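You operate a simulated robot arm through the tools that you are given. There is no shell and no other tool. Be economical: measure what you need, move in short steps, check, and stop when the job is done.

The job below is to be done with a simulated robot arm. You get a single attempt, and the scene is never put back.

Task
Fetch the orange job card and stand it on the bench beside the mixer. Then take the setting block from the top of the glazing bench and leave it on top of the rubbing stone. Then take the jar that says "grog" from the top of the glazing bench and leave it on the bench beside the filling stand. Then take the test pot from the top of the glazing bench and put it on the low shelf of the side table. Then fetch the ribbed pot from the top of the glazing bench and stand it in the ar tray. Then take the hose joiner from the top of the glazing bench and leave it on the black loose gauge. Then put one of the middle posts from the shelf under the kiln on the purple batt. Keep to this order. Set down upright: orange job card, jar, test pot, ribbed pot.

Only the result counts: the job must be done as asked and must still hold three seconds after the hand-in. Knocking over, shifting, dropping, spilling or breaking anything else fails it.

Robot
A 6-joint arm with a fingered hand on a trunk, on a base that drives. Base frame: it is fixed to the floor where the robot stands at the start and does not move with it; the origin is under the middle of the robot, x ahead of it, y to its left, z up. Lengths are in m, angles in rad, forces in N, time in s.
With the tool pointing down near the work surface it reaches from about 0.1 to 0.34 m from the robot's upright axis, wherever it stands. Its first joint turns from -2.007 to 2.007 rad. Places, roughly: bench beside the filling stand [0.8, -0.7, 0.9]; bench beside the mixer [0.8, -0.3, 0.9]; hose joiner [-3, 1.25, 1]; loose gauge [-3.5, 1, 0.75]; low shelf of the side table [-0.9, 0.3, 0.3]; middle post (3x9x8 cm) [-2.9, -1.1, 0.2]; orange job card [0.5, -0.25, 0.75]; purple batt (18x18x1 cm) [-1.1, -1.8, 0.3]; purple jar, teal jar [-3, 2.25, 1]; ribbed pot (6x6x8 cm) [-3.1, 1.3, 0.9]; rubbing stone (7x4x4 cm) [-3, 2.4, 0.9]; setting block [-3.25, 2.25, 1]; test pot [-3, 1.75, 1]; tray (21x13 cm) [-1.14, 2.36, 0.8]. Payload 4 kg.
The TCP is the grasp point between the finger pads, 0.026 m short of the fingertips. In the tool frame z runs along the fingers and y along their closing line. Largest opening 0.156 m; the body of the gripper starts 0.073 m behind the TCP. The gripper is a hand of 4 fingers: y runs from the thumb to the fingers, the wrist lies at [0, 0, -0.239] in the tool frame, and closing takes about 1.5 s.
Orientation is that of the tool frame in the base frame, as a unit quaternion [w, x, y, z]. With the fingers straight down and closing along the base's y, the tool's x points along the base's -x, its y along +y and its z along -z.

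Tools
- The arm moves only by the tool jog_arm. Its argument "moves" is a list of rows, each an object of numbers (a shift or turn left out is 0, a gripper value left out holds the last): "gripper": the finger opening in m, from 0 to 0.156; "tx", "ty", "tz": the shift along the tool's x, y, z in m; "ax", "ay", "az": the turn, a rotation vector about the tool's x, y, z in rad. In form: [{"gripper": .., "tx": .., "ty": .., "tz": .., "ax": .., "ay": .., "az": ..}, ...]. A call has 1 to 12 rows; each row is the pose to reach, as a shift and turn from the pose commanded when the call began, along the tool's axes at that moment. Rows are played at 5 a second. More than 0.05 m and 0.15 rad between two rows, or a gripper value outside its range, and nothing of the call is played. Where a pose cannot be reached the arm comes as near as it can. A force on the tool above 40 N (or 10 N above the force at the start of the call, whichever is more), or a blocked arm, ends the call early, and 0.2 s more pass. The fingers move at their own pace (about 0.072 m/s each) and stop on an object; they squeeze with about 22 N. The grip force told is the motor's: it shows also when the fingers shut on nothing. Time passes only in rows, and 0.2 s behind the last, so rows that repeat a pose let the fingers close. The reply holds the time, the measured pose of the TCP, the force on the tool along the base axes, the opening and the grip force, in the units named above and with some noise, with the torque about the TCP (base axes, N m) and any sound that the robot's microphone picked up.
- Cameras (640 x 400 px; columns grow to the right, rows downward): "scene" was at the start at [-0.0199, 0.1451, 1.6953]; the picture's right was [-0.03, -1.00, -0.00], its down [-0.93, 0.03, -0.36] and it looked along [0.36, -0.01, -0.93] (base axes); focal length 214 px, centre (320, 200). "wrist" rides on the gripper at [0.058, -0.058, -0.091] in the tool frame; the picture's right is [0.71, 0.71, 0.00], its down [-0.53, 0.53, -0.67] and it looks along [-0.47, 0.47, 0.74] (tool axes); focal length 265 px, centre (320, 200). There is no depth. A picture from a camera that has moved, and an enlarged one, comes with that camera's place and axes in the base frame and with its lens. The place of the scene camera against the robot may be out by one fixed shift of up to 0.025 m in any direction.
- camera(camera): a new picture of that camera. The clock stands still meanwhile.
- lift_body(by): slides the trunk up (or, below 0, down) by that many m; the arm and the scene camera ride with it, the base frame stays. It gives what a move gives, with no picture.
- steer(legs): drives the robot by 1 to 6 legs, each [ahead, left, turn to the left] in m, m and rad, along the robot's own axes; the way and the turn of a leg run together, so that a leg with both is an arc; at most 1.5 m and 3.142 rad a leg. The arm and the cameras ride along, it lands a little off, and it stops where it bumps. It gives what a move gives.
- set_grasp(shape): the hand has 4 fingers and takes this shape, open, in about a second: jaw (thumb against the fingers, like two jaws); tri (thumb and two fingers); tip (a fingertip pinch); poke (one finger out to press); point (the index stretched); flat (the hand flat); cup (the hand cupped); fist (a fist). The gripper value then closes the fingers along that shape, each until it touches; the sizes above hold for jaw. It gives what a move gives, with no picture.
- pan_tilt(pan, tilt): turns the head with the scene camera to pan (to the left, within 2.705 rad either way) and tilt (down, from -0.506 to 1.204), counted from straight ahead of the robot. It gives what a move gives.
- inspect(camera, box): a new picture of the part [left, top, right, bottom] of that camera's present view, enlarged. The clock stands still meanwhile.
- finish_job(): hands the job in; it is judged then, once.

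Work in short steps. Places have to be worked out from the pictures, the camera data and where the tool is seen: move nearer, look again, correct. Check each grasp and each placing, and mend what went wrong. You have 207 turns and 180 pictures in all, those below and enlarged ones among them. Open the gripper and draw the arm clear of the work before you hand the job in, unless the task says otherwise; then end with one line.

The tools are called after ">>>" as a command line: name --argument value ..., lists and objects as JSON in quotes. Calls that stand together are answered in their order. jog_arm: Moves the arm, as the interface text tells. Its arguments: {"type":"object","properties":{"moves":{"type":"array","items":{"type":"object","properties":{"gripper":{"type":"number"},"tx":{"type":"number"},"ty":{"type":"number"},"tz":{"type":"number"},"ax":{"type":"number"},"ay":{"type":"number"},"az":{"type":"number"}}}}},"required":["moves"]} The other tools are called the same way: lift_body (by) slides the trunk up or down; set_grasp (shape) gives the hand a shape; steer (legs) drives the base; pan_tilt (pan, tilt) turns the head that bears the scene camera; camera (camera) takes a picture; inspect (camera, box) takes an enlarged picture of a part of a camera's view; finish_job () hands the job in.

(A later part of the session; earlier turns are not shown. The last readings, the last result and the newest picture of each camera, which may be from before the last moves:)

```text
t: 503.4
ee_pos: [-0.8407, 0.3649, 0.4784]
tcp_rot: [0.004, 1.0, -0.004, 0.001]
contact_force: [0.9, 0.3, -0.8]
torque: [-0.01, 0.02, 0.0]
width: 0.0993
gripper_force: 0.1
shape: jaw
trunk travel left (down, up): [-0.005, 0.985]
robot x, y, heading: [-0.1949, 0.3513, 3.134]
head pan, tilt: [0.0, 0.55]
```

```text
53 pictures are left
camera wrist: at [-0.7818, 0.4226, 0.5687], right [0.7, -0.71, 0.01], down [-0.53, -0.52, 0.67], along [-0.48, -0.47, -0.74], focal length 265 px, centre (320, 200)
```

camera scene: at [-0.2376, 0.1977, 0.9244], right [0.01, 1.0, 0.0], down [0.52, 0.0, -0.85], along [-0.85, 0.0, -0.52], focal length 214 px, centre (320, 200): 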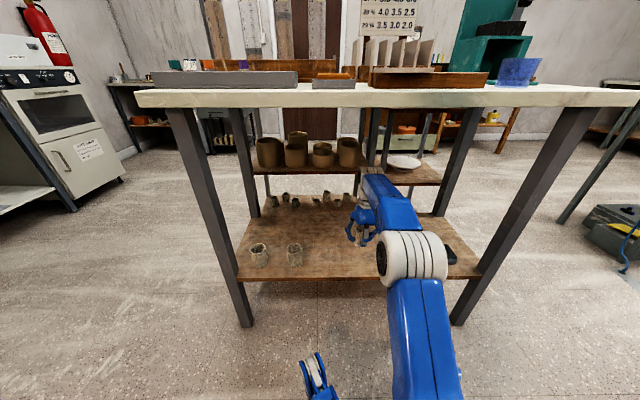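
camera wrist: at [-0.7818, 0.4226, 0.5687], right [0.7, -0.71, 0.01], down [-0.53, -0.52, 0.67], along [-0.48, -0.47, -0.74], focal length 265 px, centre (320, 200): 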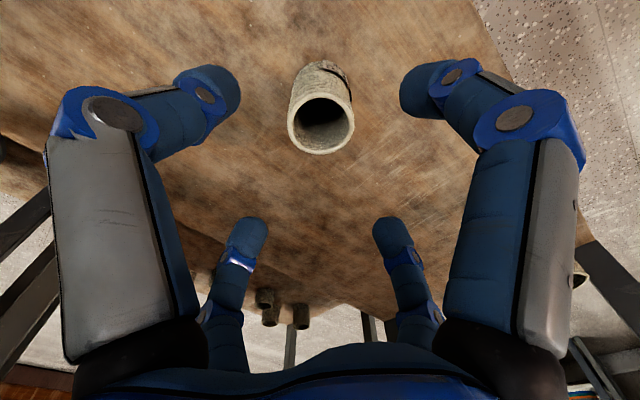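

The pot stands upright on the low shelf. I withdraw, raise the trunk and drive back for the ribbed pot.

>>> jog_arm --moves '[{"tx": 0.045}, {"tx": 0.09}, {"tx": 0.135}, {"tx": 0.18}, {"tx": 0.225}, {"tx": 0.27}, {"tx": 0.305}, {"tx": 0.305}]'

>>> lift_body --by 0.4

>>> lift_body --by 0.35

>>> steer --legs '[[0, -0.62, 0], [0.17, -0.35, 0], [1.5, 0, 0], [0.52, 0, 0]]'

>>> camera --camera "wrist"

```text
t: 505.2
ee_pos: [-0.5421, 0.3589, 0.4739]
tcp_rot: [0.004, 1.0, -0.004, 0.008]
contact_force: [0.6, 0.5, 0.7]
torque: [0.01, 0.01, -0.04]
width: 0.0993
gripper_force: 0.0
shape: jaw
out of reach, approached as far as the arm can: row 7, 8
trunk travel left (down, up): [-0.005, 0.985]
robot x, y, heading: [-0.1904, 0.3503, 3.137]
head pan, tilt: [0.0, 0.55]
```

```text
t: 509.0
ee_pos: [-0.5396, 0.3592, 0.8766]
tcp_rot: [0.004, 1.0, -0.004, 0.002]
contact_force: [0.3, -0.6, -0.5]
torque: [0.01, 0.02, 0.0]
width: 0.0995
gripper_force: 0.0
shape: jaw
trunk travel left (down, up): [-0.405, 0.585]
robot x, y, heading: [-0.1907, 0.3515, 3.131]
head pan, tilt: [0.0, 0.55]
```

```text
t: 512.4
ee_pos: [-0.5403, 0.3607, 1.2263]
tcp_rot: [0.004, 1.0, -0.004, 0.002]
contact_force: [1.1, -0.3, -0.1]
torque: [0.03, 0.03, 0.02]
width: 0.0995
gripper_force: 0.0
shape: jaw
trunk travel left (down, up): [-0.755, 0.235]
robot x, y, heading: [-0.1884, 0.3538, 3.14]
head pan, tilt: [0.0, 0.55]
```

```text
t: 551.1
ee_pos: [-2.7346, 1.2711, 1.2282]
tcp_rot: [0.004, 1.0, 0.024, 0.003]
contact_force: [-0.3, -0.5, 0.6]
torque: [0.01, -0.01, 0.0]
width: 0.0998
gripper_force: 0.1
shape: jaw
trunk travel left (down, up): [-0.755, 0.235]
robot x, y, heading: [-2.3875, 1.2788, -3.087]
head pan, tilt: [0.0, 0.55]
```

```text
52 pictures are left
camera wrist: at [-2.6798, 1.3323, 1.3184], right [0.74, -0.67, 0.01], down [-0.5, -0.55, 0.67], along [-0.44, -0.5, -0.74], focal length 265 px, centre (320, 200)
```

wrist: 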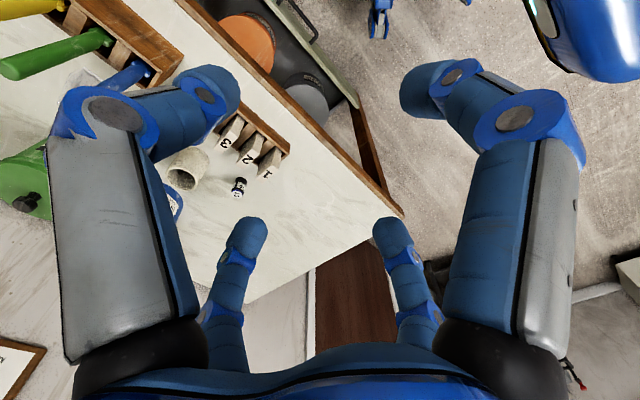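

Ribbed pot ≈(-3.057, 1.277), joiner ≈(-3.038, 1.184) close beside it. I move 6 cm closer, reach over the pot and yaw the hand ~20° so no digit hits the joiner.

>>> steer --legs '[[0.06, 0, 0]]'

>>> jog_arm --moves '[{"tx": -0.04, "ty": -0.003, "az": 0.06}, {"tx": -0.08, "ty": -0.006, "az": 0.12}, {"tx": -0.12, "ty": -0.009, "az": 0.18}, {"tx": -0.16, "ty": -0.012, "az": 0.24}, {"tx": -0.2, "ty": -0.016, "az": 0.3}, {"tx": -0.24, "ty": -0.019, "az": 0.36}, {"tx": -0.262, "ty": -0.0215, "az": 0.4}, {"tx": -0.262, "ty": -0.0215, "tz": 0.04, "az": 0.4}, {"tx": -0.262, "ty": -0.0215, "tz": 0.08, "az": 0.4}, {"tx": -0.262, "ty": -0.0215, "tz": 0.08, "az": 0.4}]'

>>> camera --camera "wrist"

```text
t: 552.5
ee_pos: [-2.7991, 1.2654, 1.2271]
tcp_rot: [0.004, 1.0, 0.024, 0.007]
contact_force: [0.9, 0.5, -0.4]
torque: [0.02, -0.03, -0.03]
width: 0.0993
gripper_force: 0.1
shape: jaw
trunk travel left (down, up): [-0.755, 0.235]
robot x, y, heading: [-2.4503, 1.2793, -3.092]
head pan, tilt: [0.0, 0.55]
```

```text
t: 554.7
ee_pos: [-3.0581, 1.2753, 1.1426]
tcp_rot: [0.003, 0.985, -0.175, 0.005]
contact_force: [0.0, -0.3, 0.5]
torque: [0.01, 0.03, -0.03]
width: 0.0997
gripper_force: 0.0
shape: jaw
trunk travel left (down, up): [-0.755, 0.235]
robot x, y, heading: [-2.4512, 1.2758, -3.093]
head pan, tilt: [0.0, 0.55]
```

```text
51 pictures are left
camera wrist: at [-2.9839, 1.3111, 1.2352], right [0.42, -0.91, 0.01], down [-0.68, -0.31, 0.66], along [-0.6, -0.29, -0.75], focal length 265 px, centre (320, 200)
```

wrist: 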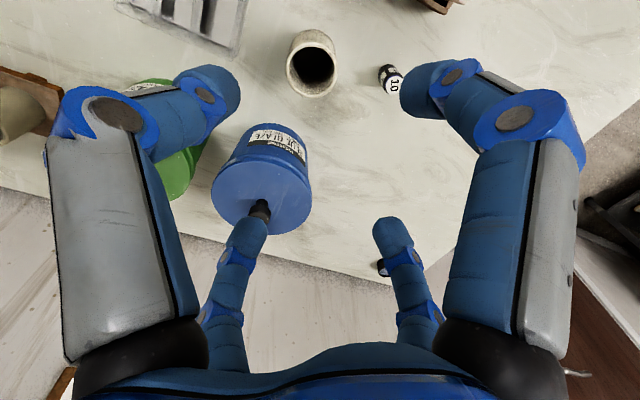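

Pot rim centre (-3.056, 1.283). I correct 7 mm and lower to grasp height.

>>> jog_arm --moves '[{"tx": -0.0024, "ty": -0.0066}, {"tx": -0.0024, "ty": -0.0066}]'

>>> lift_body --by -0.14

>>> camera --camera "wrist"

```text
t: 555.3
ee_pos: [-3.0598, 1.2822, 1.1422]
tcp_rot: [0.003, 0.984, -0.175, 0.007]
contact_force: [-0.9, 1.0, -0.1]
torque: [0.0, 0.01, 0.01]
width: 0.0994
gripper_force: 0.0
shape: jaw
trunk travel left (down, up): [-0.755, 0.235]
robot x, y, heading: [-2.4532, 1.276, -3.089]
head pan, tilt: [0.0, 0.55]
```

```text
t: 557.0
ee_pos: [-3.0589, 1.2817, 1.0034]
tcp_rot: [0.004, 0.985, -0.175, 0.006]
contact_force: [0.7, 0.1, 0.1]
torque: [0.01, 0.0, -0.01]
width: 0.0994
gripper_force: 0.0
shape: jaw
trunk travel left (down, up): [-0.615, 0.375]
robot x, y, heading: [-2.4486, 1.2754, -3.091]
head pan, tilt: [0.0, 0.55]
```

```text
50 pictures are left
camera wrist: at [-2.9848, 1.3181, 1.0953], right [0.42, -0.91, 0.01], down [-0.68, -0.31, 0.66], along [-0.6, -0.29, -0.75], focal length 265 px, centre (320, 200)
```

wrist: 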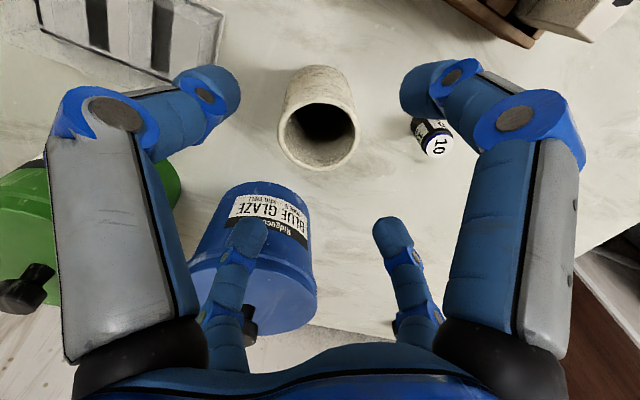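

Centred. Lower and close.

>>> lift_body --by -0.098

>>> jog_arm --moves '[{"gripper": 0.08}, {"gripper": 0.06}, {"gripper": 0.045}, {"gripper": 0.035}, {"gripper": 0.035}, {"gripper": 0.035}, {"gripper": 0.035}]'

>>> lift_body --by 0.3

>>> camera --camera "wrist"

```text
t: 558.3
ee_pos: [-3.0598, 1.282, 0.9061]
tcp_rot: [0.003, 0.985, -0.175, 0.007]
contact_force: [0.3, -0.3, -0.3]
torque: [0.0, 0.01, 0.0]
width: 0.0994
gripper_force: 0.0
shape: jaw
trunk travel left (down, up): [-0.517, 0.473]
robot x, y, heading: [-2.4453, 1.2805, -3.086]
head pan, tilt: [0.0, 0.55]
```

```text
t: 559.9
ee_pos: [-3.059, 1.2822, 0.9047]
tcp_rot: [0.003, 0.985, -0.175, 0.007]
contact_force: [-0.3, 0.4, 0.7]
torque: [0.01, -0.02, 0.02]
width: 0.0471
gripper_force: 21.9
shape: jaw
trunk travel left (down, up): [-0.517, 0.473]
robot x, y, heading: [-2.4531, 1.2783, -3.084]
head pan, tilt: [0.0, 0.55]
```

```text
t: 562.9
ee_pos: [-3.0592, 1.2817, 1.2049]
tcp_rot: [0.003, 0.985, -0.175, 0.007]
contact_force: [-0.1, -0.2, -0.2]
torque: [0.02, 0.0, -0.03]
width: 0.0466
gripper_force: 21.5
shape: jaw
trunk travel left (down, up): [-0.817, 0.173]
robot x, y, heading: [-2.4536, 1.2779, -3.09]
head pan, tilt: [0.0, 0.55]
```

```text
49 pictures are left
camera wrist: at [-2.9853, 1.3181, 1.2969], right [0.42, -0.91, 0.01], down [-0.68, -0.31, 0.66], along [-0.6, -0.29, -0.75], focal length 265 px, centre (320, 200)
```

wrist: 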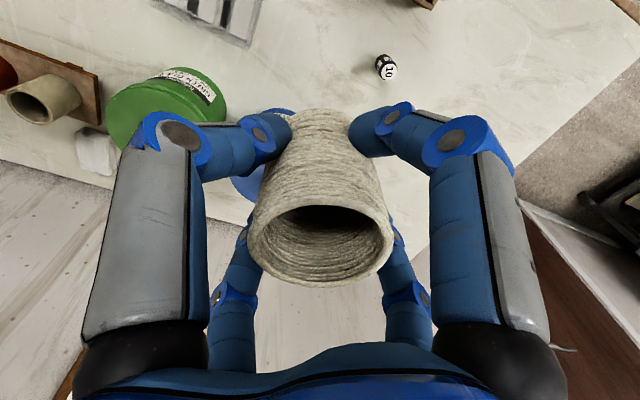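

Ribbed pot is held. I retract the arm and drive to the east side of the trolley, next to the tray.

>>> jog_arm --moves '[{"tx": 0.04, "ty": -0.0146}, {"tx": 0.08, "ty": -0.029}, {"tx": 0.12, "ty": -0.044}, {"tx": 0.16, "ty": -0.0586}, {"tx": 0.2, "ty": -0.073}, {"tx": 0.235, "ty": -0.086}]'

>>> steer --legs '[[-0.5, 0, -0.05], [-1.5, 0, 0], [0, -1.04, 0]]'

>>> camera --camera "scene"

```text
t: 564.3
ee_pos: [-2.8059, 1.2819, 1.2083]
tcp_rot: [0.003, 0.985, -0.175, 0.005]
contact_force: [0.7, 0.4, -1.1]
torque: [0.0, 0.07, -0.03]
width: 0.0467
gripper_force: 22.1
shape: jaw
trunk travel left (down, up): [-0.817, 0.173]
robot x, y, heading: [-2.4519, 1.2732, -3.085]
head pan, tilt: [0.0, 0.55]
```

```text
t: 602.8
ee_pos: [-0.8085, 2.3416, 1.2071]
tcp_rot: [0.003, 0.978, -0.208, 0.006]
contact_force: [0.1, 0.7, -0.6]
torque: [0.01, -0.02, 0.01]
width: 0.0466
gripper_force: 22.3
shape: jaw
trunk travel left (down, up): [-0.817, 0.173]
robot x, y, heading: [-0.4523, 2.3144, 3.128]
head pan, tilt: [0.0, 0.55]
```

```text
48 pictures are left
camera scene: at [-0.4977, 2.1594, 1.7364], right [0.01, 1.0, 0.0], down [0.52, -0.01, -0.85], along [-0.85, 0.01, -0.52], focal length 214 px, centre (320, 200)
```

scene: 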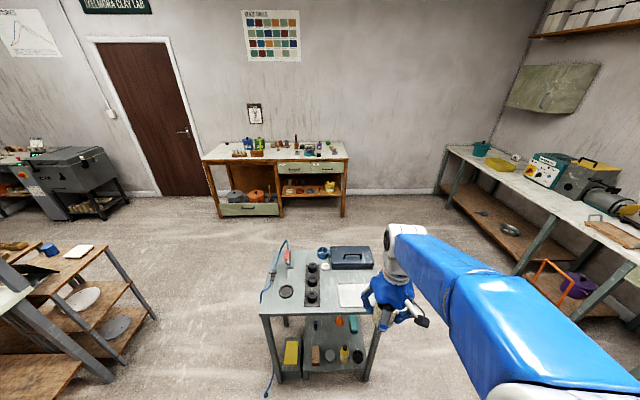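

>>> inspect --camera "scene" --box '[255, 235, 415, 325]'

>>> camera --camera "wrist"

```text
4.00 times, centred on (335, 280) of scene
camera zoom: at [-0.4977, 2.1594, 1.7364], right [0.01, 1.0, 0.0], down [0.52, -0.01, -0.85], along [-0.85, 0.01, -0.52], focal length 858 px, centre (260, -120)
```

zoom: 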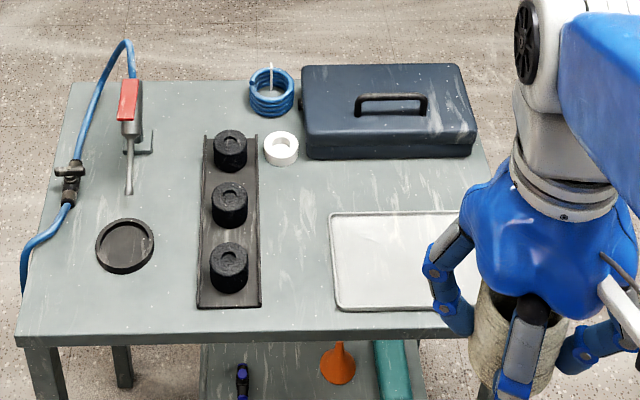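

```text
46 pictures are left
camera wrist: at [-0.7321, 2.3712, 1.2998], right [0.36, -0.93, 0.01], down [-0.7, -0.26, 0.66], along [-0.62, -0.25, -0.75], focal length 265 px, centre (320, 200)
```

wrist: 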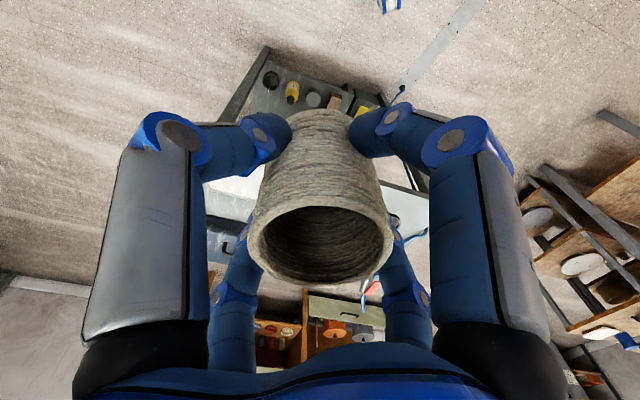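

The white rimmed tray spans x -1.21…-1.08, y 2.26…2.47, matching the given place. I move 8 cm closer, reach over its centre and lower.

>>> steer --legs '[[0.08, 0, 0]]'

>>> jog_arm --moves '[{"tx": -0.04, "ty": 0.0143}, {"tx": -0.08, "ty": 0.0286}, {"tx": -0.12, "ty": 0.043}, {"tx": -0.16, "ty": 0.057}, {"tx": -0.2, "ty": 0.0716}, {"tx": -0.235, "ty": 0.084}, {"tx": -0.243, "ty": 0.087}, {"tx": -0.243, "ty": 0.087}]'

>>> lift_body --by -0.25

>>> inspect --camera "scene" --box '[275, 225, 435, 345]'

>>> camera --camera "wrist"

```text
t: 604.5
ee_pos: [-0.8867, 2.3437, 1.2072]
tcp_rot: [0.004, 0.978, -0.209, 0.007]
contact_force: [-1.0, 0.1, -0.6]
torque: [0.01, -0.01, 0.0]
width: 0.0466
gripper_force: 22.5
shape: jaw
trunk travel left (down, up): [-0.817, 0.173]
robot x, y, heading: [-0.5329, 2.3129, 3.125]
head pan, tilt: [0.0, 0.55]
```

```text
t: 606.3
ee_pos: [-1.1468, 2.3623, 1.2056]
tcp_rot: [0.003, 0.978, -0.208, 0.006]
contact_force: [-0.6, -0.4, -1.0]
torque: [-0.01, 0.02, -0.03]
width: 0.0466
gripper_force: 22.0
shape: jaw
trunk travel left (down, up): [-0.817, 0.173]
robot x, y, heading: [-0.5341, 2.3161, 3.126]
head pan, tilt: [0.0, 0.55]
```

```text
t: 608.9
ee_pos: [-1.1453, 2.363, 0.9555]
tcp_rot: [0.003, 0.978, -0.208, 0.006]
contact_force: [0.1, -0.2, -1.7]
torque: [0.02, 0.01, 0.03]
width: 0.0469
gripper_force: 22.5
shape: jaw
trunk travel left (down, up): [-0.567, 0.423]
robot x, y, heading: [-0.5325, 2.3178, 3.133]
head pan, tilt: [0.0, 0.55]
```

```text
3.33 times, centred on (355, 285) of scene
camera zoom: at [-0.5787, 2.161, 1.4865], right [0.02, 1.0, 0.0], down [0.52, -0.01, -0.85], along [-0.85, 0.01, -0.52], focal length 715 px, centre (203, -83)
```

zoom: 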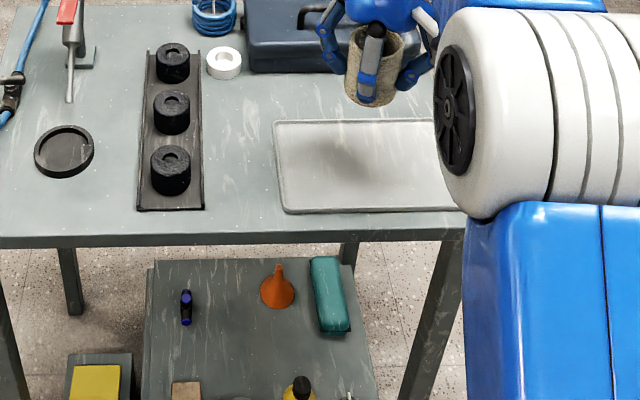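

```text
44 pictures are left
camera wrist: at [-1.0686, 2.3931, 1.0476], right [0.36, -0.93, 0.01], down [-0.7, -0.26, 0.66], along [-0.62, -0.25, -0.75], focal length 265 px, centre (320, 200)
```

wrist: 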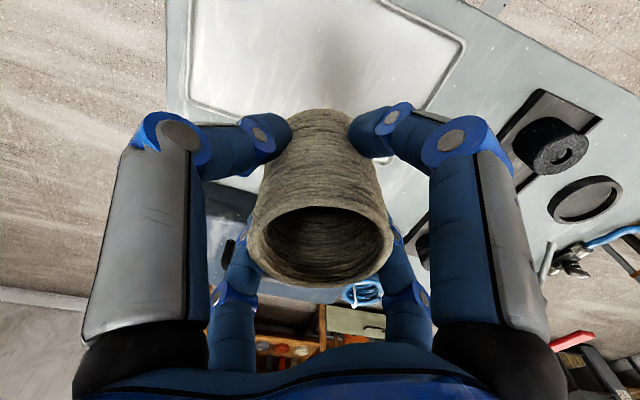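

Over the tray centre. Lower 8 cm then creep down.

>>> lift_body --by -0.08

>>> jog_arm --moves '[{"tz": 0.003}, {"tz": 0.006}, {"tz": 0.009}, {"tz": 0.01}]'

>>> jog_arm --moves '[{"tz": 0.002}, {"tz": 0.004}, {"tz": 0.005}]'

```text
t: 610.0
ee_pos: [-1.1453, 2.3623, 0.876]
tcp_rot: [0.003, 0.978, -0.208, 0.006]
contact_force: [-0.7, -0.2, -0.7]
torque: [0.02, -0.03, -0.03]
width: 0.0468
gripper_force: 21.9
shape: jaw
trunk travel left (down, up): [-0.487, 0.503]
robot x, y, heading: [-0.5315, 2.3141, 3.123]
head pan, tilt: [0.0, 0.55]
```

```text
t: 611.0
ee_pos: [-1.1445, 2.3634, 0.8653]
tcp_rot: [0.003, 0.978, -0.208, 0.007]
contact_force: [0.1, 0.5, -1.4]
torque: [-0.01, 0.01, -0.03]
width: 0.0466
gripper_force: 21.4
shape: jaw
trunk travel left (down, up): [-0.487, 0.503]
robot x, y, heading: [-0.5295, 2.3191, 3.125]
head pan, tilt: [0.0, 0.55]
```

```text
t: 611.8
ee_pos: [-1.1439, 2.3624, 0.8601]
tcp_rot: [0.003, 0.978, -0.207, 0.006]
contact_force: [-0.1, -0.4, -0.9]
torque: [0.01, -0.01, -0.02]
width: 0.0468
gripper_force: 21.8
shape: jaw
trunk travel left (down, up): [-0.487, 0.503]
robot x, y, heading: [-0.5321, 2.3184, 3.13]
head pan, tilt: [0.0, 0.55]
```

>>> jog_arm --moves '[{"tz": 0.002}, {"tz": 0.004}, {"tz": 0.004}]'

>>> jog_arm --moves '[{"tz": 0.002}, {"tz": 0.004}, {"tz": 0.004}]'

>>> jog_arm --moves '[{"tz": 0.002}, {"tz": 0.004}, {"tz": 0.004}]'

```text
t: 612.6
ee_pos: [-1.1442, 2.3622, 0.8557]
tcp_rot: [0.003, 0.978, -0.208, 0.007]
contact_force: [0.3, 0.6, -1.2]
torque: [-0.01, 0.03, 0.0]
width: 0.0466
gripper_force: 21.7
shape: jaw
trunk travel left (down, up): [-0.487, 0.503]
robot x, y, heading: [-0.5295, 2.3189, 3.129]
head pan, tilt: [0.0, 0.55]
```

```text
t: 613.4
ee_pos: [-1.1446, 2.3617, 0.8523]
tcp_rot: [0.004, 0.978, -0.207, 0.006]
contact_force: [0.3, -0.8, -0.7]
torque: [-0.03, -0.01, 0.03]
width: 0.0466
gripper_force: 22.0
shape: jaw
trunk travel left (down, up): [-0.487, 0.503]
robot x, y, heading: [-0.5313, 2.3152, 3.124]
head pan, tilt: [0.0, 0.55]
```

```text
t: 614.2
ee_pos: [-1.1446, 2.3631, 0.8485]
tcp_rot: [0.003, 0.978, -0.208, 0.007]
contact_force: [0.1, -0.9, 1.7]
torque: [0.04, 0.03, 0.02]
width: 0.0467
gripper_force: 22.3
shape: jaw
trunk travel left (down, up): [-0.487, 0.503]
robot x, y, heading: [-0.5314, 2.3164, 3.125]
head pan, tilt: [0.0, 0.55]
```

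Touching at TCP z≈0.8485. One more millimetre, then release and rise.

>>> jog_arm --moves '[{"tz": 0.001}, {"tz": 0.001, "gripper": 0.055}, {"tz": 0.001, "gripper": 0.07}, {"tz": 0.001, "gripper": 0.09}, {"tz": 0.001, "gripper": 0.1}, {"tz": 0.001, "gripper": 0.1}, {"tz": -0.04, "gripper": 0.1}, {"tz": -0.08, "gripper": 0.1}, {"tz": -0.12, "gripper": 0.1}, {"tz": -0.16, "gripper": 0.1}]'

>>> camera --camera "wrist"

```text
t: 616.4
ee_pos: [-1.1475, 2.3646, 1.0071]
tcp_rot: [0.003, 0.978, -0.208, 0.006]
contact_force: [0.1, 0.0, 1.0]
torque: [-0.01, 0.01, -0.03]
width: 0.0997
gripper_force: 0.0
shape: jaw
trunk travel left (down, up): [-0.487, 0.503]
robot x, y, heading: [-0.5363, 2.3159, 3.125]
head pan, tilt: [0.0, 0.55]
```

```text
43 pictures are left
camera wrist: at [-1.0711, 2.3942, 1.0993], right [0.36, -0.93, 0.01], down [-0.7, -0.26, 0.66], along [-0.61, -0.25, -0.75], focal length 265 px, centre (320, 200)
```

wrist: 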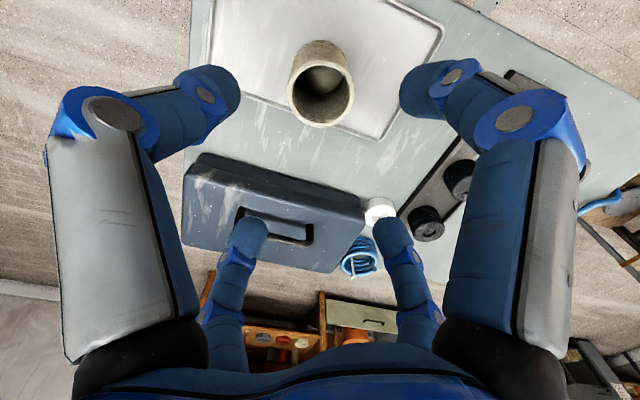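

Ribbed pot stands in the tray. I raise, retract, and drive around to the left end of the glazing bench, from where both joiner and gauge are reachable.

>>> lift_body --by 0.25

>>> jog_arm --moves '[{"tx": 0.042, "ty": -0.013}, {"tx": 0.084, "ty": -0.026}, {"tx": 0.126, "ty": -0.04}, {"tx": 0.168, "ty": -0.053}, {"tx": 0.21, "ty": -0.066}, {"tx": 0.25, "ty": -0.079}]'

>>> steer --legs '[[-0.06, 1.02, 0.015], [1.4, 0, 0], [0.0, 0.8, 0], [0.75, 0, 0]]'

>>> pan_tilt --pan -0.6 --tilt 0.8

>>> camera --camera "scene"

```text
t: 619.0
ee_pos: [-1.1478, 2.3641, 1.2576]
tcp_rot: [0.003, 0.978, -0.208, 0.007]
contact_force: [-0.1, -0.7, -0.1]
torque: [0.0, 0.01, -0.02]
width: 0.0995
gripper_force: 0.1
shape: jaw
trunk travel left (down, up): [-0.737, 0.253]
robot x, y, heading: [-0.5285, 2.3137, 3.121]
head pan, tilt: [0.0, 0.55]
```

```text
t: 620.4
ee_pos: [-0.8817, 2.3334, 1.2612]
tcp_rot: [0.003, 0.978, -0.208, 0.005]
contact_force: [-0.2, 0.6, 0.0]
torque: [0.02, 0.03, 0.02]
width: 0.0995
gripper_force: 0.1
shape: jaw
trunk travel left (down, up): [-0.737, 0.253]
robot x, y, heading: [-0.5324, 2.319, 3.128]
head pan, tilt: [0.0, 0.55]
```

```text
t: 670.6
ee_pos: [-2.9926, 0.5572, 1.2594]
tcp_rot: [0.002, 0.977, -0.211, 0.006]
contact_force: [-0.3, 0.2, -0.2]
torque: [0.04, 0.0, 0.0]
width: 0.0996
gripper_force: 0.0
shape: jaw
trunk travel left (down, up): [-0.737, 0.253]
robot x, y, heading: [-2.635, 0.5407, 3.118]
head pan, tilt: [0.0, 0.55]
```

```text
t: 671.6
ee_pos: [-2.9921, 0.5582, 1.2599]
tcp_rot: [0.003, 0.978, -0.21, 0.007]
contact_force: [-0.3, -0.8, -0.2]
torque: [-0.01, 0.01, -0.01]
width: 0.0997
gripper_force: 0.0
shape: jaw
trunk travel left (down, up): [-0.737, 0.253]
robot x, y, heading: [-2.6428, 0.5359, 3.112]
head pan, tilt: [-0.6, 0.799]
```

```text
42 pictures are left
camera scene: at [-2.6626, 0.4293, 1.635], right [0.58, 0.81, 0.0], down [0.58, -0.42, -0.7], along [-0.57, 0.41, -0.72], focal length 214 px, centre (320, 200)
```

scene: 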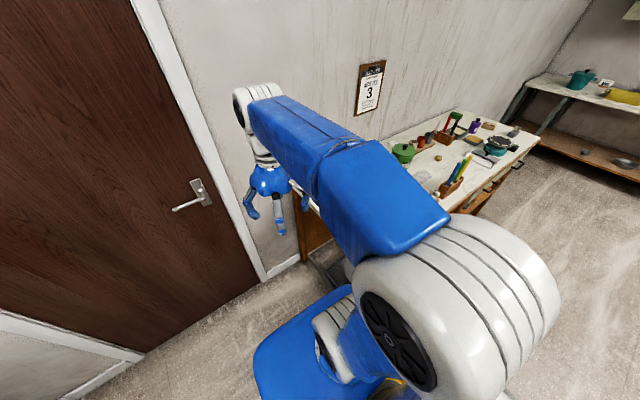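

I swing the arm toward the bench (+y side), then move the base 0.3 m further along the bench's end.

>>> jog_arm --moves '[{"ty": -0.042}, {"ty": -0.084}, {"ty": -0.126}, {"ty": -0.168}, {"ty": -0.21}, {"ty": -0.252}, {"ty": -0.294}, {"ty": -0.336}, {"ty": -0.378}, {"ty": -0.42}, {"ty": -0.46}, {"ty": -0.46}]'

>>> steer --legs '[[0.3, 0, 0]]'

>>> camera --camera "wrist"

```text
t: 674.2
ee_pos: [-2.8021, 0.9774, 1.2591]
tcp_rot: [0.002, 0.978, -0.21, 0.006]
contact_force: [-0.1, 0.1, 0.0]
torque: [0.02, 0.02, 0.0]
width: 0.0997
gripper_force: 0.1
shape: jaw
out of reach, approached as far as the arm can: row 1, 2, 3, 4
trunk travel left (down, up): [-0.737, 0.253]
robot x, y, heading: [-2.6412, 0.5402, 3.116]
head pan, tilt: [-0.6, 0.799]
```

```text
t: 677.2
ee_pos: [-2.9932, 0.9849, 1.2596]
tcp_rot: [0.01, 0.98, -0.199, -0.003]
contact_force: [3.3, 1.1, -0.7]
torque: [-0.13, 0.24, -0.01]
width: 0.0999
gripper_force: 0.0
shape: jaw
trunk travel left (down, up): [-0.737, 0.253]
robot x, y, heading: [-2.8147, 0.5431, 3.049]
head pan, tilt: [-0.6, 0.799]
stopped in leg 1: the robot was blocked; the commanded pose is now the measured one
```

```text
41 pictures are left
camera wrist: at [-2.9154, 1.0181, 1.3496], right [0.37, -0.93, 0.01], down [-0.68, -0.27, 0.68], along [-0.63, -0.26, -0.74], focal length 265 px, centre (320, 200)
```

wrist: 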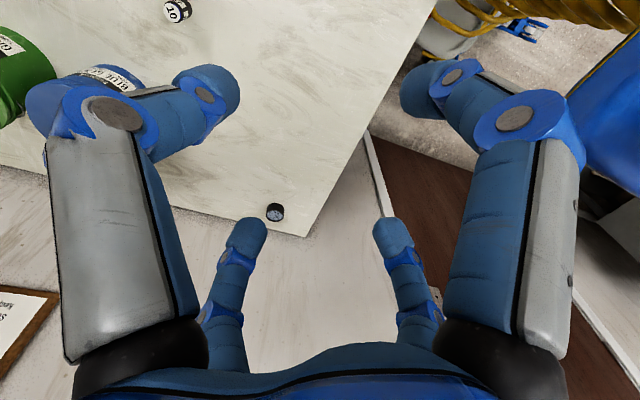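

Blocked by the bench's corner leg, but the joiner at (-3.04, 1.179) is reachable from here (r≈0.67). I move above it.

>>> jog_arm --moves '[{"tx": -0.024, "ty": -0.032, "gripper": 0.07}, {"tx": -0.048, "ty": -0.064, "gripper": 0.07}, {"tx": -0.072, "ty": -0.096, "gripper": 0.07}, {"tx": -0.096, "ty": -0.128, "gripper": 0.07}, {"tx": -0.119, "ty": -0.16, "gripper": 0.07}, {"tx": -0.119, "ty": -0.16, "gripper": 0.07}]'

>>> lift_body --by -0.24

>>> camera --camera "wrist"

```text
t: 678.8
ee_pos: [-3.0403, 1.1169, 1.2407]
tcp_rot: [0.009, 0.98, -0.197, 0.003]
contact_force: [2.8, 2.6, -1.2]
torque: [-0.22, 0.23, -0.03]
width: 0.0703
gripper_force: 0.0
shape: jaw
out of reach, approached as far as the arm can: row 4, 5, 6
trunk travel left (down, up): [-0.737, 0.253]
robot x, y, heading: [-2.8118, 0.5415, 3.045]
head pan, tilt: [-0.6, 0.799]
stopped in row 6: the arm was blocked; the commanded pose is now the measured one
```

```text
t: 681.3
ee_pos: [-3.0598, 1.104, 1.0057]
tcp_rot: [0.0, 0.981, -0.194, 0.008]
contact_force: [0.3, -0.1, 0.2]
torque: [-0.01, 0.0, 0.0]
width: 0.0701
gripper_force: 0.1
shape: jaw
trunk travel left (down, up): [-0.497, 0.493]
robot x, y, heading: [-2.8082, 0.5393, 3.047]
head pan, tilt: [-0.6, 0.799]
```

```text
40 pictures are left
camera wrist: at [-2.985, 1.1369, 1.0975], right [0.38, -0.92, 0.01], down [-0.7, -0.28, 0.66], along [-0.61, -0.26, -0.75], focal length 265 px, centre (320, 200)
```

wrist: 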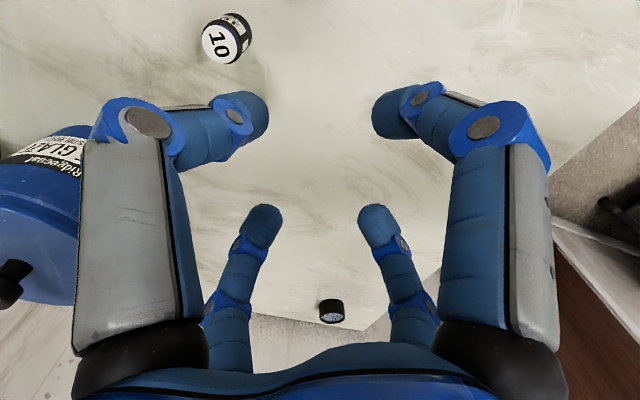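

The lower pose is free of contact. I shift the remaining 7 cm toward the joiner.

>>> jog_arm --moves '[{"tx": -0.006, "ty": -0.035}, {"tx": -0.0134, "ty": -0.0746}, {"tx": -0.0134, "ty": -0.0746}]'

>>> camera --camera "wrist"

```text
t: 682.1
ee_pos: [-3.0393, 1.1205, 0.987]
tcp_rot: [0.001, 0.981, -0.194, 0.007]
contact_force: [-0.6, -0.9, -0.8]
torque: [0.02, 0.0, -0.02]
width: 0.07
gripper_force: 0.0
shape: jaw
out of reach, approached as far as the arm can: row 1, 2, 3
trunk travel left (down, up): [-0.497, 0.493]
robot x, y, heading: [-2.8103, 0.5416, 3.048]
head pan, tilt: [-0.6, 0.799]
```

```text
39 pictures are left
camera wrist: at [-2.9636, 1.1531, 1.0791], right [0.38, -0.92, 0.01], down [-0.7, -0.28, 0.66], along [-0.61, -0.26, -0.75], focal length 265 px, centre (320, 200)
```

wrist: 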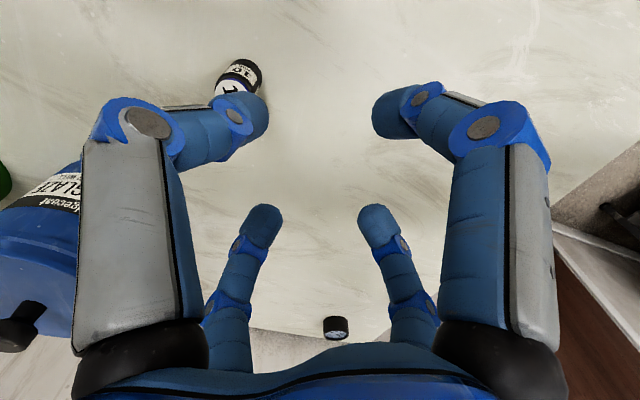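

Reach is limited because the hand is high relative to the trunk. I raise the trunk 0.3 m and lower the hand by jog while moving outward.

>>> lift_body --by 0.3

>>> jog_arm --moves '[{"tz": 0.045}, {"tz": 0.09}, {"tz": 0.135}, {"tz": 0.18}, {"tz": 0.225}, {"tz": 0.26}, {"tz": 0.26, "tx": -0.01, "ty": -0.03}, {"tz": 0.26, "tx": -0.02, "ty": -0.053}, {"tz": 0.26, "tx": -0.02, "ty": -0.053}]'

>>> camera --camera "wrist"

```text
t: 685.1
ee_pos: [-3.0393, 1.1208, 1.2872]
tcp_rot: [0.0, 0.981, -0.194, 0.007]
contact_force: [0.2, 0.0, 0.6]
torque: [0.0, 0.02, 0.04]
width: 0.0703
gripper_force: 0.0
shape: jaw
trunk travel left (down, up): [-0.797, 0.193]
robot x, y, heading: [-2.8129, 0.5396, 3.047]
head pan, tilt: [-0.6, 0.799]
```

```text
t: 687.1
ee_pos: [-3.0335, 1.1742, 1.0269]
tcp_rot: [0.0, 0.981, -0.194, 0.008]
contact_force: [-0.2, -0.4, 0.6]
torque: [-0.01, -0.04, 0.0]
width: 0.0702
gripper_force: 0.0
shape: jaw
trunk travel left (down, up): [-0.797, 0.193]
robot x, y, heading: [-2.8117, 0.5411, 3.052]
head pan, tilt: [-0.6, 0.799]
```

```text
38 pictures are left
camera wrist: at [-2.9584, 1.2075, 1.1188], right [0.38, -0.92, 0.01], down [-0.7, -0.28, 0.66], along [-0.61, -0.26, -0.75], focal length 265 px, centre (320, 200)
```

wrist: 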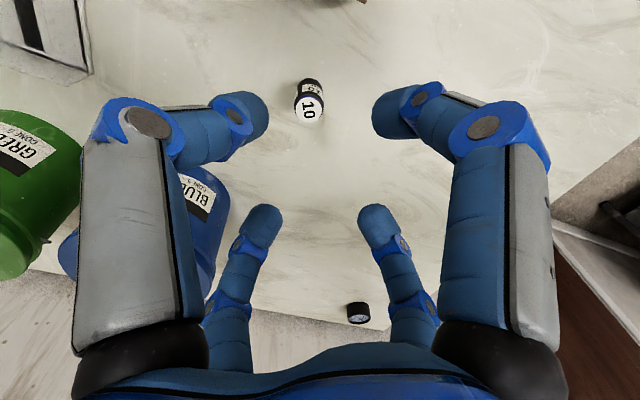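

Joiner at (-3.0425, 1.181), top z≈0.904. I correct, lower to z≈0.888 and close.

>>> jog_arm --moves '[{"tx": -0.011, "ty": -0.003}, {"tx": -0.011, "ty": -0.003}]'

>>> lift_body --by -0.139

>>> jog_arm --moves '[{"gripper": 0.055}, {"gripper": 0.04}, {"gripper": 0.025}, {"gripper": 0.012}, {"gripper": 0.01}, {"gripper": 0.01}, {"gripper": 0.01}]'

>>> camera --camera "wrist"

```text
t: 687.7
ee_pos: [-3.043, 1.1818, 1.0256]
tcp_rot: [0.001, 0.981, -0.195, 0.008]
contact_force: [-0.9, -0.2, -1.1]
torque: [-0.02, 0.05, 0.01]
width: 0.0703
gripper_force: 0.0
shape: jaw
trunk travel left (down, up): [-0.797, 0.193]
robot x, y, heading: [-2.814, 0.5403, 3.048]
head pan, tilt: [-0.6, 0.799]
```

```text
t: 689.4
ee_pos: [-3.0422, 1.1818, 0.8871]
tcp_rot: [0.0, 0.981, -0.194, 0.006]
contact_force: [-0.1, -0.6, 5.0]
torque: [0.02, 0.2, 0.01]
width: 0.0703
gripper_force: 0.1
shape: jaw
trunk travel left (down, up): [-0.658, 0.332]
robot x, y, heading: [-2.8102, 0.541, 3.048]
head pan, tilt: [-0.6, 0.799]
```

```text
t: 691.0
ee_pos: [-3.0436, 1.182, 0.8873]
tcp_rot: [0.001, 0.981, -0.194, 0.007]
contact_force: [0.2, -0.3, 0.6]
torque: [0.0, 0.03, 0.04]
width: 0.0237
gripper_force: 21.7
shape: jaw
trunk travel left (down, up): [-0.658, 0.332]
robot x, y, heading: [-2.8096, 0.5422, 3.046]
head pan, tilt: [-0.6, 0.799]
```

```text
37 pictures are left
camera wrist: at [-2.967, 1.2146, 0.9786], right [0.38, -0.92, 0.01], down [-0.7, -0.28, 0.66], along [-0.61, -0.26, -0.75], focal length 265 px, centre (320, 200)
```

wrist: 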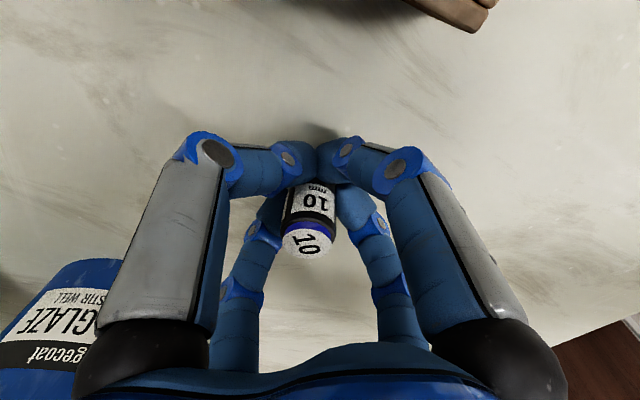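

Joiner gripped (23.7 mm, 22 N). I lift and reposition the base (left, then forward) to get within reach of the gauge.

>>> lift_body --by 0.2

>>> steer --legs '[[-0.03, 0.11, 0.09], [0.17, 0, 0]]'

>>> camera --camera "wrist"

```text
t: 693.2
ee_pos: [-3.0429, 1.181, 1.0864]
tcp_rot: [0.0, 0.981, -0.195, 0.007]
contact_force: [-0.2, 0.6, 0.1]
torque: [-0.01, 0.05, 0.01]
width: 0.0237
gripper_force: 21.8
shape: jaw
trunk travel left (down, up): [-0.858, 0.132]
robot x, y, heading: [-2.8091, 0.5435, 3.041]
head pan, tilt: [-0.6, 0.799]
```

```text
t: 695.6
ee_pos: [-3.0748, 1.0442, 1.0835]
tcp_rot: [0.003, 0.988, -0.152, 0.01]
contact_force: [-0.5, -0.1, -0.1]
torque: [0.01, 0.02, -0.03]
width: 0.0231
gripper_force: 21.7
shape: jaw
trunk travel left (down, up): [-0.858, 0.132]
robot x, y, heading: [-2.7862, 0.4282, 3.137]
head pan, tilt: [-0.6, 0.799]
stopped in leg 2: the robot was blocked; the commanded pose is now the measured one
```

```text
36 pictures are left
camera wrist: at [-3.0035, 1.0843, 1.1758], right [0.46, -0.89, 0.01], down [-0.67, -0.34, 0.66], along [-0.58, -0.31, -0.75], focal length 265 px, centre (320, 200)
```

wrist: 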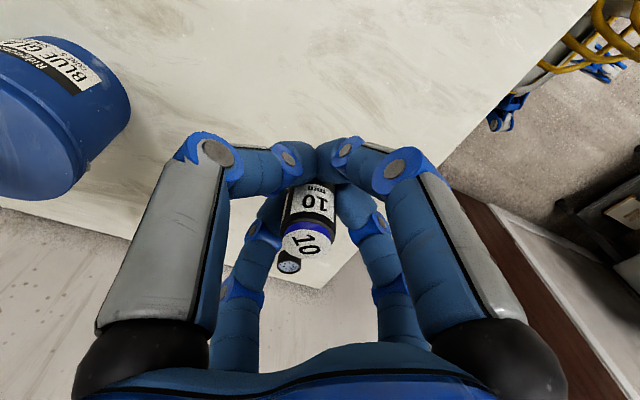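

Blocked again; I look at what is in the way.

>>> pan_tilt --pan 0.0 --tilt 1.1

>>> camera --camera "scene"

```text
t: 696.6
ee_pos: [-3.0745, 1.0464, 1.083]
tcp_rot: [0.002, 0.988, -0.152, 0.009]
contact_force: [0.4, 0.7, 0.0]
torque: [0.05, 0.04, 0.0]
width: 0.0231
gripper_force: 22.1
shape: jaw
trunk travel left (down, up): [-0.858, 0.132]
robot x, y, heading: [-2.7886, 0.4224, 3.14]
head pan, tilt: [0.0, 1.1]
```

```text
35 pictures are left
camera scene: at [-2.8079, 0.2695, 1.7342], right [0.01, 1.0, 0.0], down [0.89, -0.01, -0.45], along [-0.45, 0.0, -0.89], focal length 214 px, centre (320, 200)
```

scene: 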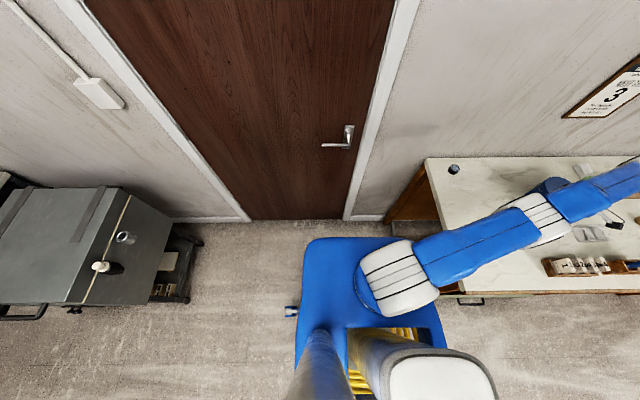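

The floor ahead seems free (wall at x≈-3.49); the gauge is at ≈(-3.407, 0.935). I try advancing again, slightly left.

>>> steer --legs '[[0, 0.05, 0], [0.15, 0, 0]]'

```text
t: 697.7
ee_pos: [-3.0735, 1.0155, 1.0857]
tcp_rot: [-0.001, 0.988, -0.153, 0.008]
contact_force: [-0.7, 0.1, -0.1]
torque: [0.1, -0.02, -0.01]
width: 0.0229
gripper_force: 21.6
shape: jaw
trunk travel left (down, up): [-0.858, 0.132]
robot x, y, heading: [-2.7885, 0.4014, 3.135]
head pan, tilt: [0.0, 1.1]
stopped in leg 1: the robot was blocked; the commanded pose is now the measured one
```

Probably a front wheel is hooked inside the bench leg. I undo: right, back out, then left, to re-enter further from the bench.

>>> steer --legs '[[0, -0.13, 0], [-0.4, 0, 0], [0, 0.15, 0], [0.55, 0, 0]]'

```text
t: 699.0
ee_pos: [-3.0736, 1.0648, 1.079]
tcp_rot: [0.005, 0.988, -0.153, 0.01]
contact_force: [0.0, 1.6, -0.8]
torque: [-0.08, 0.0, 0.0]
width: 0.0216
gripper_force: 21.8
shape: jaw
trunk travel left (down, up): [-0.858, 0.132]
robot x, y, heading: [-2.7881, 0.4395, 3.136]
head pan, tilt: [0.0, 1.1]
stopped in leg 1: the robot was blocked; the commanded pose is now the measured one
```

>>> steer --legs '[[-0.12, 0, 0]]'

```text
t: 701.2
ee_pos: [-2.9546, 1.0546, 1.0846]
tcp_rot: [0.001, 0.988, -0.152, 0.008]
contact_force: [-0.6, -1.0, 0.0]
torque: [0.05, 0.02, -0.01]
width: 0.0215
gripper_force: 21.6
shape: jaw
trunk travel left (down, up): [-0.858, 0.132]
robot x, y, heading: [-2.6669, 0.4363, 3.136]
head pan, tilt: [0.0, 1.1]
```

Backing is free. Now left 7 cm and ahead.

>>> steer --legs '[[-0.1, 0, 0], [0, 0.07, 0], [0.45, 0, 0]]'

>>> camera --camera "wrist"

```text
t: 703.9
ee_pos: [-2.8563, 1.0181, 1.0875]
tcp_rot: [-0.002, 0.988, -0.152, 0.007]
contact_force: [-0.2, -1.3, 0.2]
torque: [0.1, 0.01, 0.0]
width: 0.0215
gripper_force: 22.2
shape: jaw
trunk travel left (down, up): [-0.858, 0.132]
robot x, y, heading: [-2.5646, 0.4081, 3.138]
head pan, tilt: [0.0, 1.1]
stopped in leg 2: the robot was blocked; the commanded pose is now the measured one
```

```text
34 pictures are left
camera wrist: at [-2.783, 1.0564, 1.1804], right [0.46, -0.89, 0.0], down [-0.67, -0.34, 0.66], along [-0.58, -0.3, -0.75], focal length 265 px, centre (320, 200)
```

wrist: 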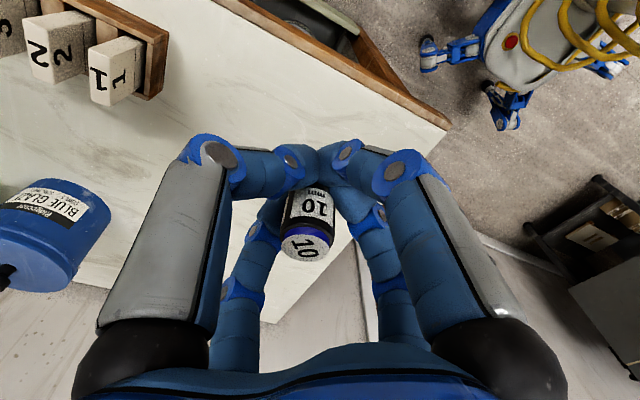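

Left is blocked too (unclear why), so I return to the earlier spot (-2.81, 0.54) and will use a slight outward tilt for the remaining reach.

>>> steer --legs '[[0, -0.14, 0], [0.26, 0, 0]]'

```text
t: 705.1
ee_pos: [-2.8566, 1.0615, 1.0802]
tcp_rot: [0.006, 0.988, -0.152, 0.009]
contact_force: [-0.5, 0.7, -1.9]
torque: [-0.1, -0.01, -0.03]
width: 0.0216
gripper_force: 22.4
shape: jaw
trunk travel left (down, up): [-0.858, 0.132]
robot x, y, heading: [-2.5654, 0.4385, 3.134]
head pan, tilt: [0.0, 1.1]
stopped in leg 1: the robot was blocked; the commanded pose is now the measured one
```

Lateral moves stop at any x while the arm is stretched sideways; I suspect the stretched arm. I retract it and try again.

>>> jog_arm --moves '[{"tx": 0.028, "ty": 0.033}, {"tx": 0.056, "ty": 0.066}, {"tx": 0.084, "ty": 0.1}, {"tx": 0.112, "ty": 0.134}, {"tx": 0.14, "ty": 0.167}, {"tx": 0.152, "ty": 0.183}, {"tx": 0.152, "ty": 0.183}]'

>>> steer --legs '[[0, 0.05, 0]]'

```text
t: 706.8
ee_pos: [-2.7675, 0.8358, 1.0864]
tcp_rot: [0.002, 0.988, -0.152, 0.007]
contact_force: [1.3, 1.0, -1.1]
torque: [-0.04, -0.01, -0.01]
width: 0.0214
gripper_force: 22.0
shape: jaw
trunk travel left (down, up): [-0.858, 0.132]
robot x, y, heading: [-2.5652, 0.436, 3.135]
head pan, tilt: [0.0, 1.1]
```

```text
t: 708.0
ee_pos: [-2.7655, 0.7881, 1.0875]
tcp_rot: [0.001, 0.988, -0.153, 0.008]
contact_force: [0.9, 0.8, 0.0]
torque: [-0.01, 0.0, -0.02]
width: 0.0213
gripper_force: 21.8
shape: jaw
trunk travel left (down, up): [-0.858, 0.132]
robot x, y, heading: [-2.5648, 0.3817, 3.134]
head pan, tilt: [0.0, 1.1]
```

Confirmed — the stretched arm was the cause. Now forward with the arm retracted.

>>> steer --legs '[[0.44, 0, 0]]'

>>> camera --camera "wrist"

```text
t: 714.1
ee_pos: [-3.1996, 0.7899, 1.0892]
tcp_rot: [0.001, 0.988, -0.155, 0.007]
contact_force: [-1.3, 0.8, -0.2]
torque: [-0.02, 0.01, 0.01]
width: 0.0213
gripper_force: 22.2
shape: jaw
trunk travel left (down, up): [-0.858, 0.132]
robot x, y, heading: [-3.0064, 0.39, 3.131]
head pan, tilt: [0.0, 1.1]
```

```text
33 pictures are left
camera wrist: at [-3.1279, 0.8283, 1.1809], right [0.46, -0.89, 0.01], down [-0.67, -0.34, 0.66], along [-0.58, -0.31, -0.75], focal length 265 px, centre (320, 200)
```

wrist: 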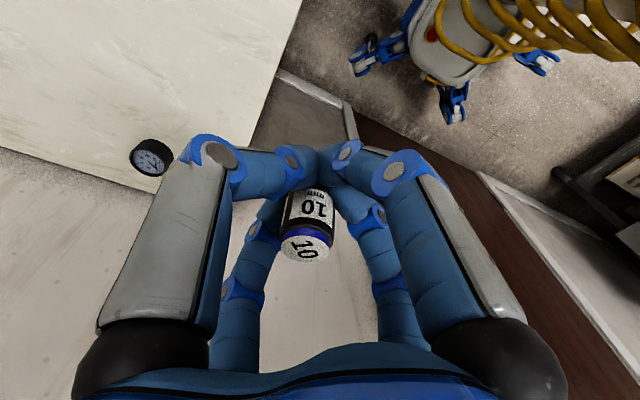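

Gauge top centre ≈(-3.398, 0.938), ~5 cm wide. I move the joiner above it, yawing so the digits straddle the wall direction.

>>> jog_arm --moves '[{"tx": -0.04, "ty": -0.0135, "az": 0.08}, {"tx": -0.08, "ty": -0.027, "az": 0.16}, {"tx": -0.12, "ty": -0.04, "az": 0.24}, {"tx": -0.16, "ty": -0.054, "az": 0.32}, {"tx": -0.2, "ty": -0.068, "az": 0.4}, {"tx": -0.236, "ty": -0.08, "az": 0.48}, {"tx": -0.236, "ty": -0.08, "az": 0.48}]'

>>> lift_body --by -0.12

>>> camera --camera "wrist"

```text
t: 715.7
ee_pos: [-3.4, 0.9365, 1.0871]
tcp_rot: [0.0, 0.923, -0.385, 0.007]
contact_force: [-0.5, 0.3, -0.3]
torque: [0.05, 0.0, 0.0]
width: 0.0217
gripper_force: 21.8
shape: jaw
trunk travel left (down, up): [-0.858, 0.132]
robot x, y, heading: [-3.0035, 0.3877, 3.131]
head pan, tilt: [0.0, 1.1]
```

```text
t: 717.2
ee_pos: [-3.4021, 0.9366, 0.9645]
tcp_rot: [-0.001, 0.923, -0.385, 0.007]
contact_force: [0.0, 0.8, -0.3]
torque: [-0.01, 0.0, 0.0]
width: 0.0217
gripper_force: 21.5
shape: jaw
trunk travel left (down, up): [-0.738, 0.252]
robot x, y, heading: [-3.0034, 0.3869, 3.131]
head pan, tilt: [0.0, 1.1]
```

```text
32 pictures are left
camera wrist: at [-3.3198, 0.9381, 1.0586], right [0.0, -1.0, 0.0], down [-0.75, 0.01, 0.66], along [-0.66, 0.0, -0.75], focal length 265 px, centre (320, 200)
```

wrist: 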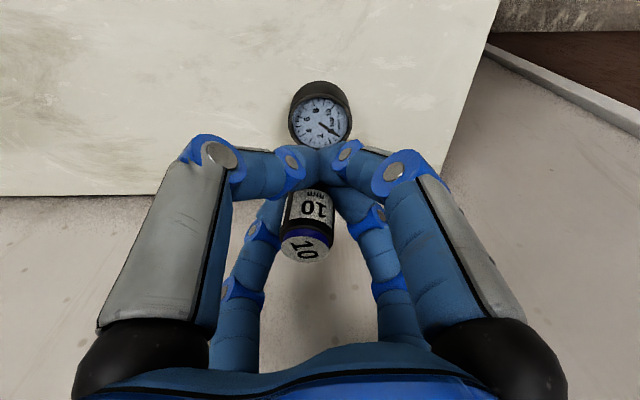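

Aligned on the dial. Lower 4.5 cm and creep to contact.

>>> lift_body --by -0.042

>>> jog_arm --moves '[{"tz": 0.002}, {"tz": 0.004}, {"tz": 0.005}]'

>>> jog_arm --moves '[{"tz": 0.002}, {"tz": 0.004}, {"tz": 0.004}]'

```text
t: 718.1
ee_pos: [-3.4024, 0.9376, 0.924]
tcp_rot: [-0.001, 0.923, -0.385, 0.007]
contact_force: [0.3, 0.6, -0.8]
torque: [0.03, 0.01, 0.01]
width: 0.0213
gripper_force: 22.1
shape: jaw
trunk travel left (down, up): [-0.696, 0.294]
robot x, y, heading: [-3.0009, 0.3881, 3.13]
head pan, tilt: [0.0, 1.1]
```

```text
t: 718.9
ee_pos: [-3.4022, 0.9385, 0.9181]
tcp_rot: [-0.001, 0.923, -0.385, 0.007]
contact_force: [0.2, 0.6, 0.6]
torque: [0.03, 0.0, 0.02]
width: 0.0214
gripper_force: 22.1
shape: jaw
trunk travel left (down, up): [-0.696, 0.294]
robot x, y, heading: [-3.0005, 0.3876, 3.133]
head pan, tilt: [0.0, 1.1]
```

```text
t: 719.7
ee_pos: [-3.4012, 0.9372, 0.9142]
tcp_rot: [0.0, 0.923, -0.384, 0.007]
contact_force: [-0.1, 0.0, -0.7]
torque: [-0.03, 0.02, -0.02]
width: 0.0215
gripper_force: 22.0
shape: jaw
trunk travel left (down, up): [-0.696, 0.294]
robot x, y, heading: [-2.9989, 0.3869, 3.136]
head pan, tilt: [0.0, 1.1]
```

>>> jog_arm --moves '[{"tz": 0.002}, {"tz": 0.003}, {"tz": 0.003}]'

>>> jog_arm --moves '[{"tz": 0.002}, {"tz": 0.003}, {"tz": 0.003}]'

>>> jog_arm --moves '[{"tz": 0.002}, {"tz": 0.003}, {"tz": 0.003}]'

```text
t: 720.5
ee_pos: [-3.4024, 0.9367, 0.913]
tcp_rot: [-0.001, 0.923, -0.385, 0.007]
contact_force: [-0.3, 1.1, 1.8]
torque: [0.05, 0.09, -0.02]
width: 0.0216
gripper_force: 22.1
shape: jaw
trunk travel left (down, up): [-0.696, 0.294]
robot x, y, heading: [-3.0002, 0.3881, 3.129]
head pan, tilt: [0.0, 1.1]
```

```text
t: 721.3
ee_pos: [-3.401, 0.9368, 0.9111]
tcp_rot: [-0.002, 0.923, -0.385, 0.005]
contact_force: [0.4, 0.1, 12.9]
torque: [0.08, 0.15, -0.04]
width: 0.0216
gripper_force: 22.0
shape: jaw
trunk travel left (down, up): [-0.696, 0.294]
robot x, y, heading: [-3.0039, 0.3842, 3.133]
head pan, tilt: [0.0, 1.1]
```

```text
t: 722.1
ee_pos: [-3.4005, 0.9368, 0.9096]
tcp_rot: [-0.002, 0.923, -0.385, 0.005]
contact_force: [0.9, 1.2, 27.6]
torque: [0.11, 0.19, 0.0]
width: 0.0219
gripper_force: 21.8
shape: jaw
trunk travel left (down, up): [-0.696, 0.294]
robot x, y, heading: [-3.0002, 0.3898, 3.128]
head pan, tilt: [0.0, 1.1]
```

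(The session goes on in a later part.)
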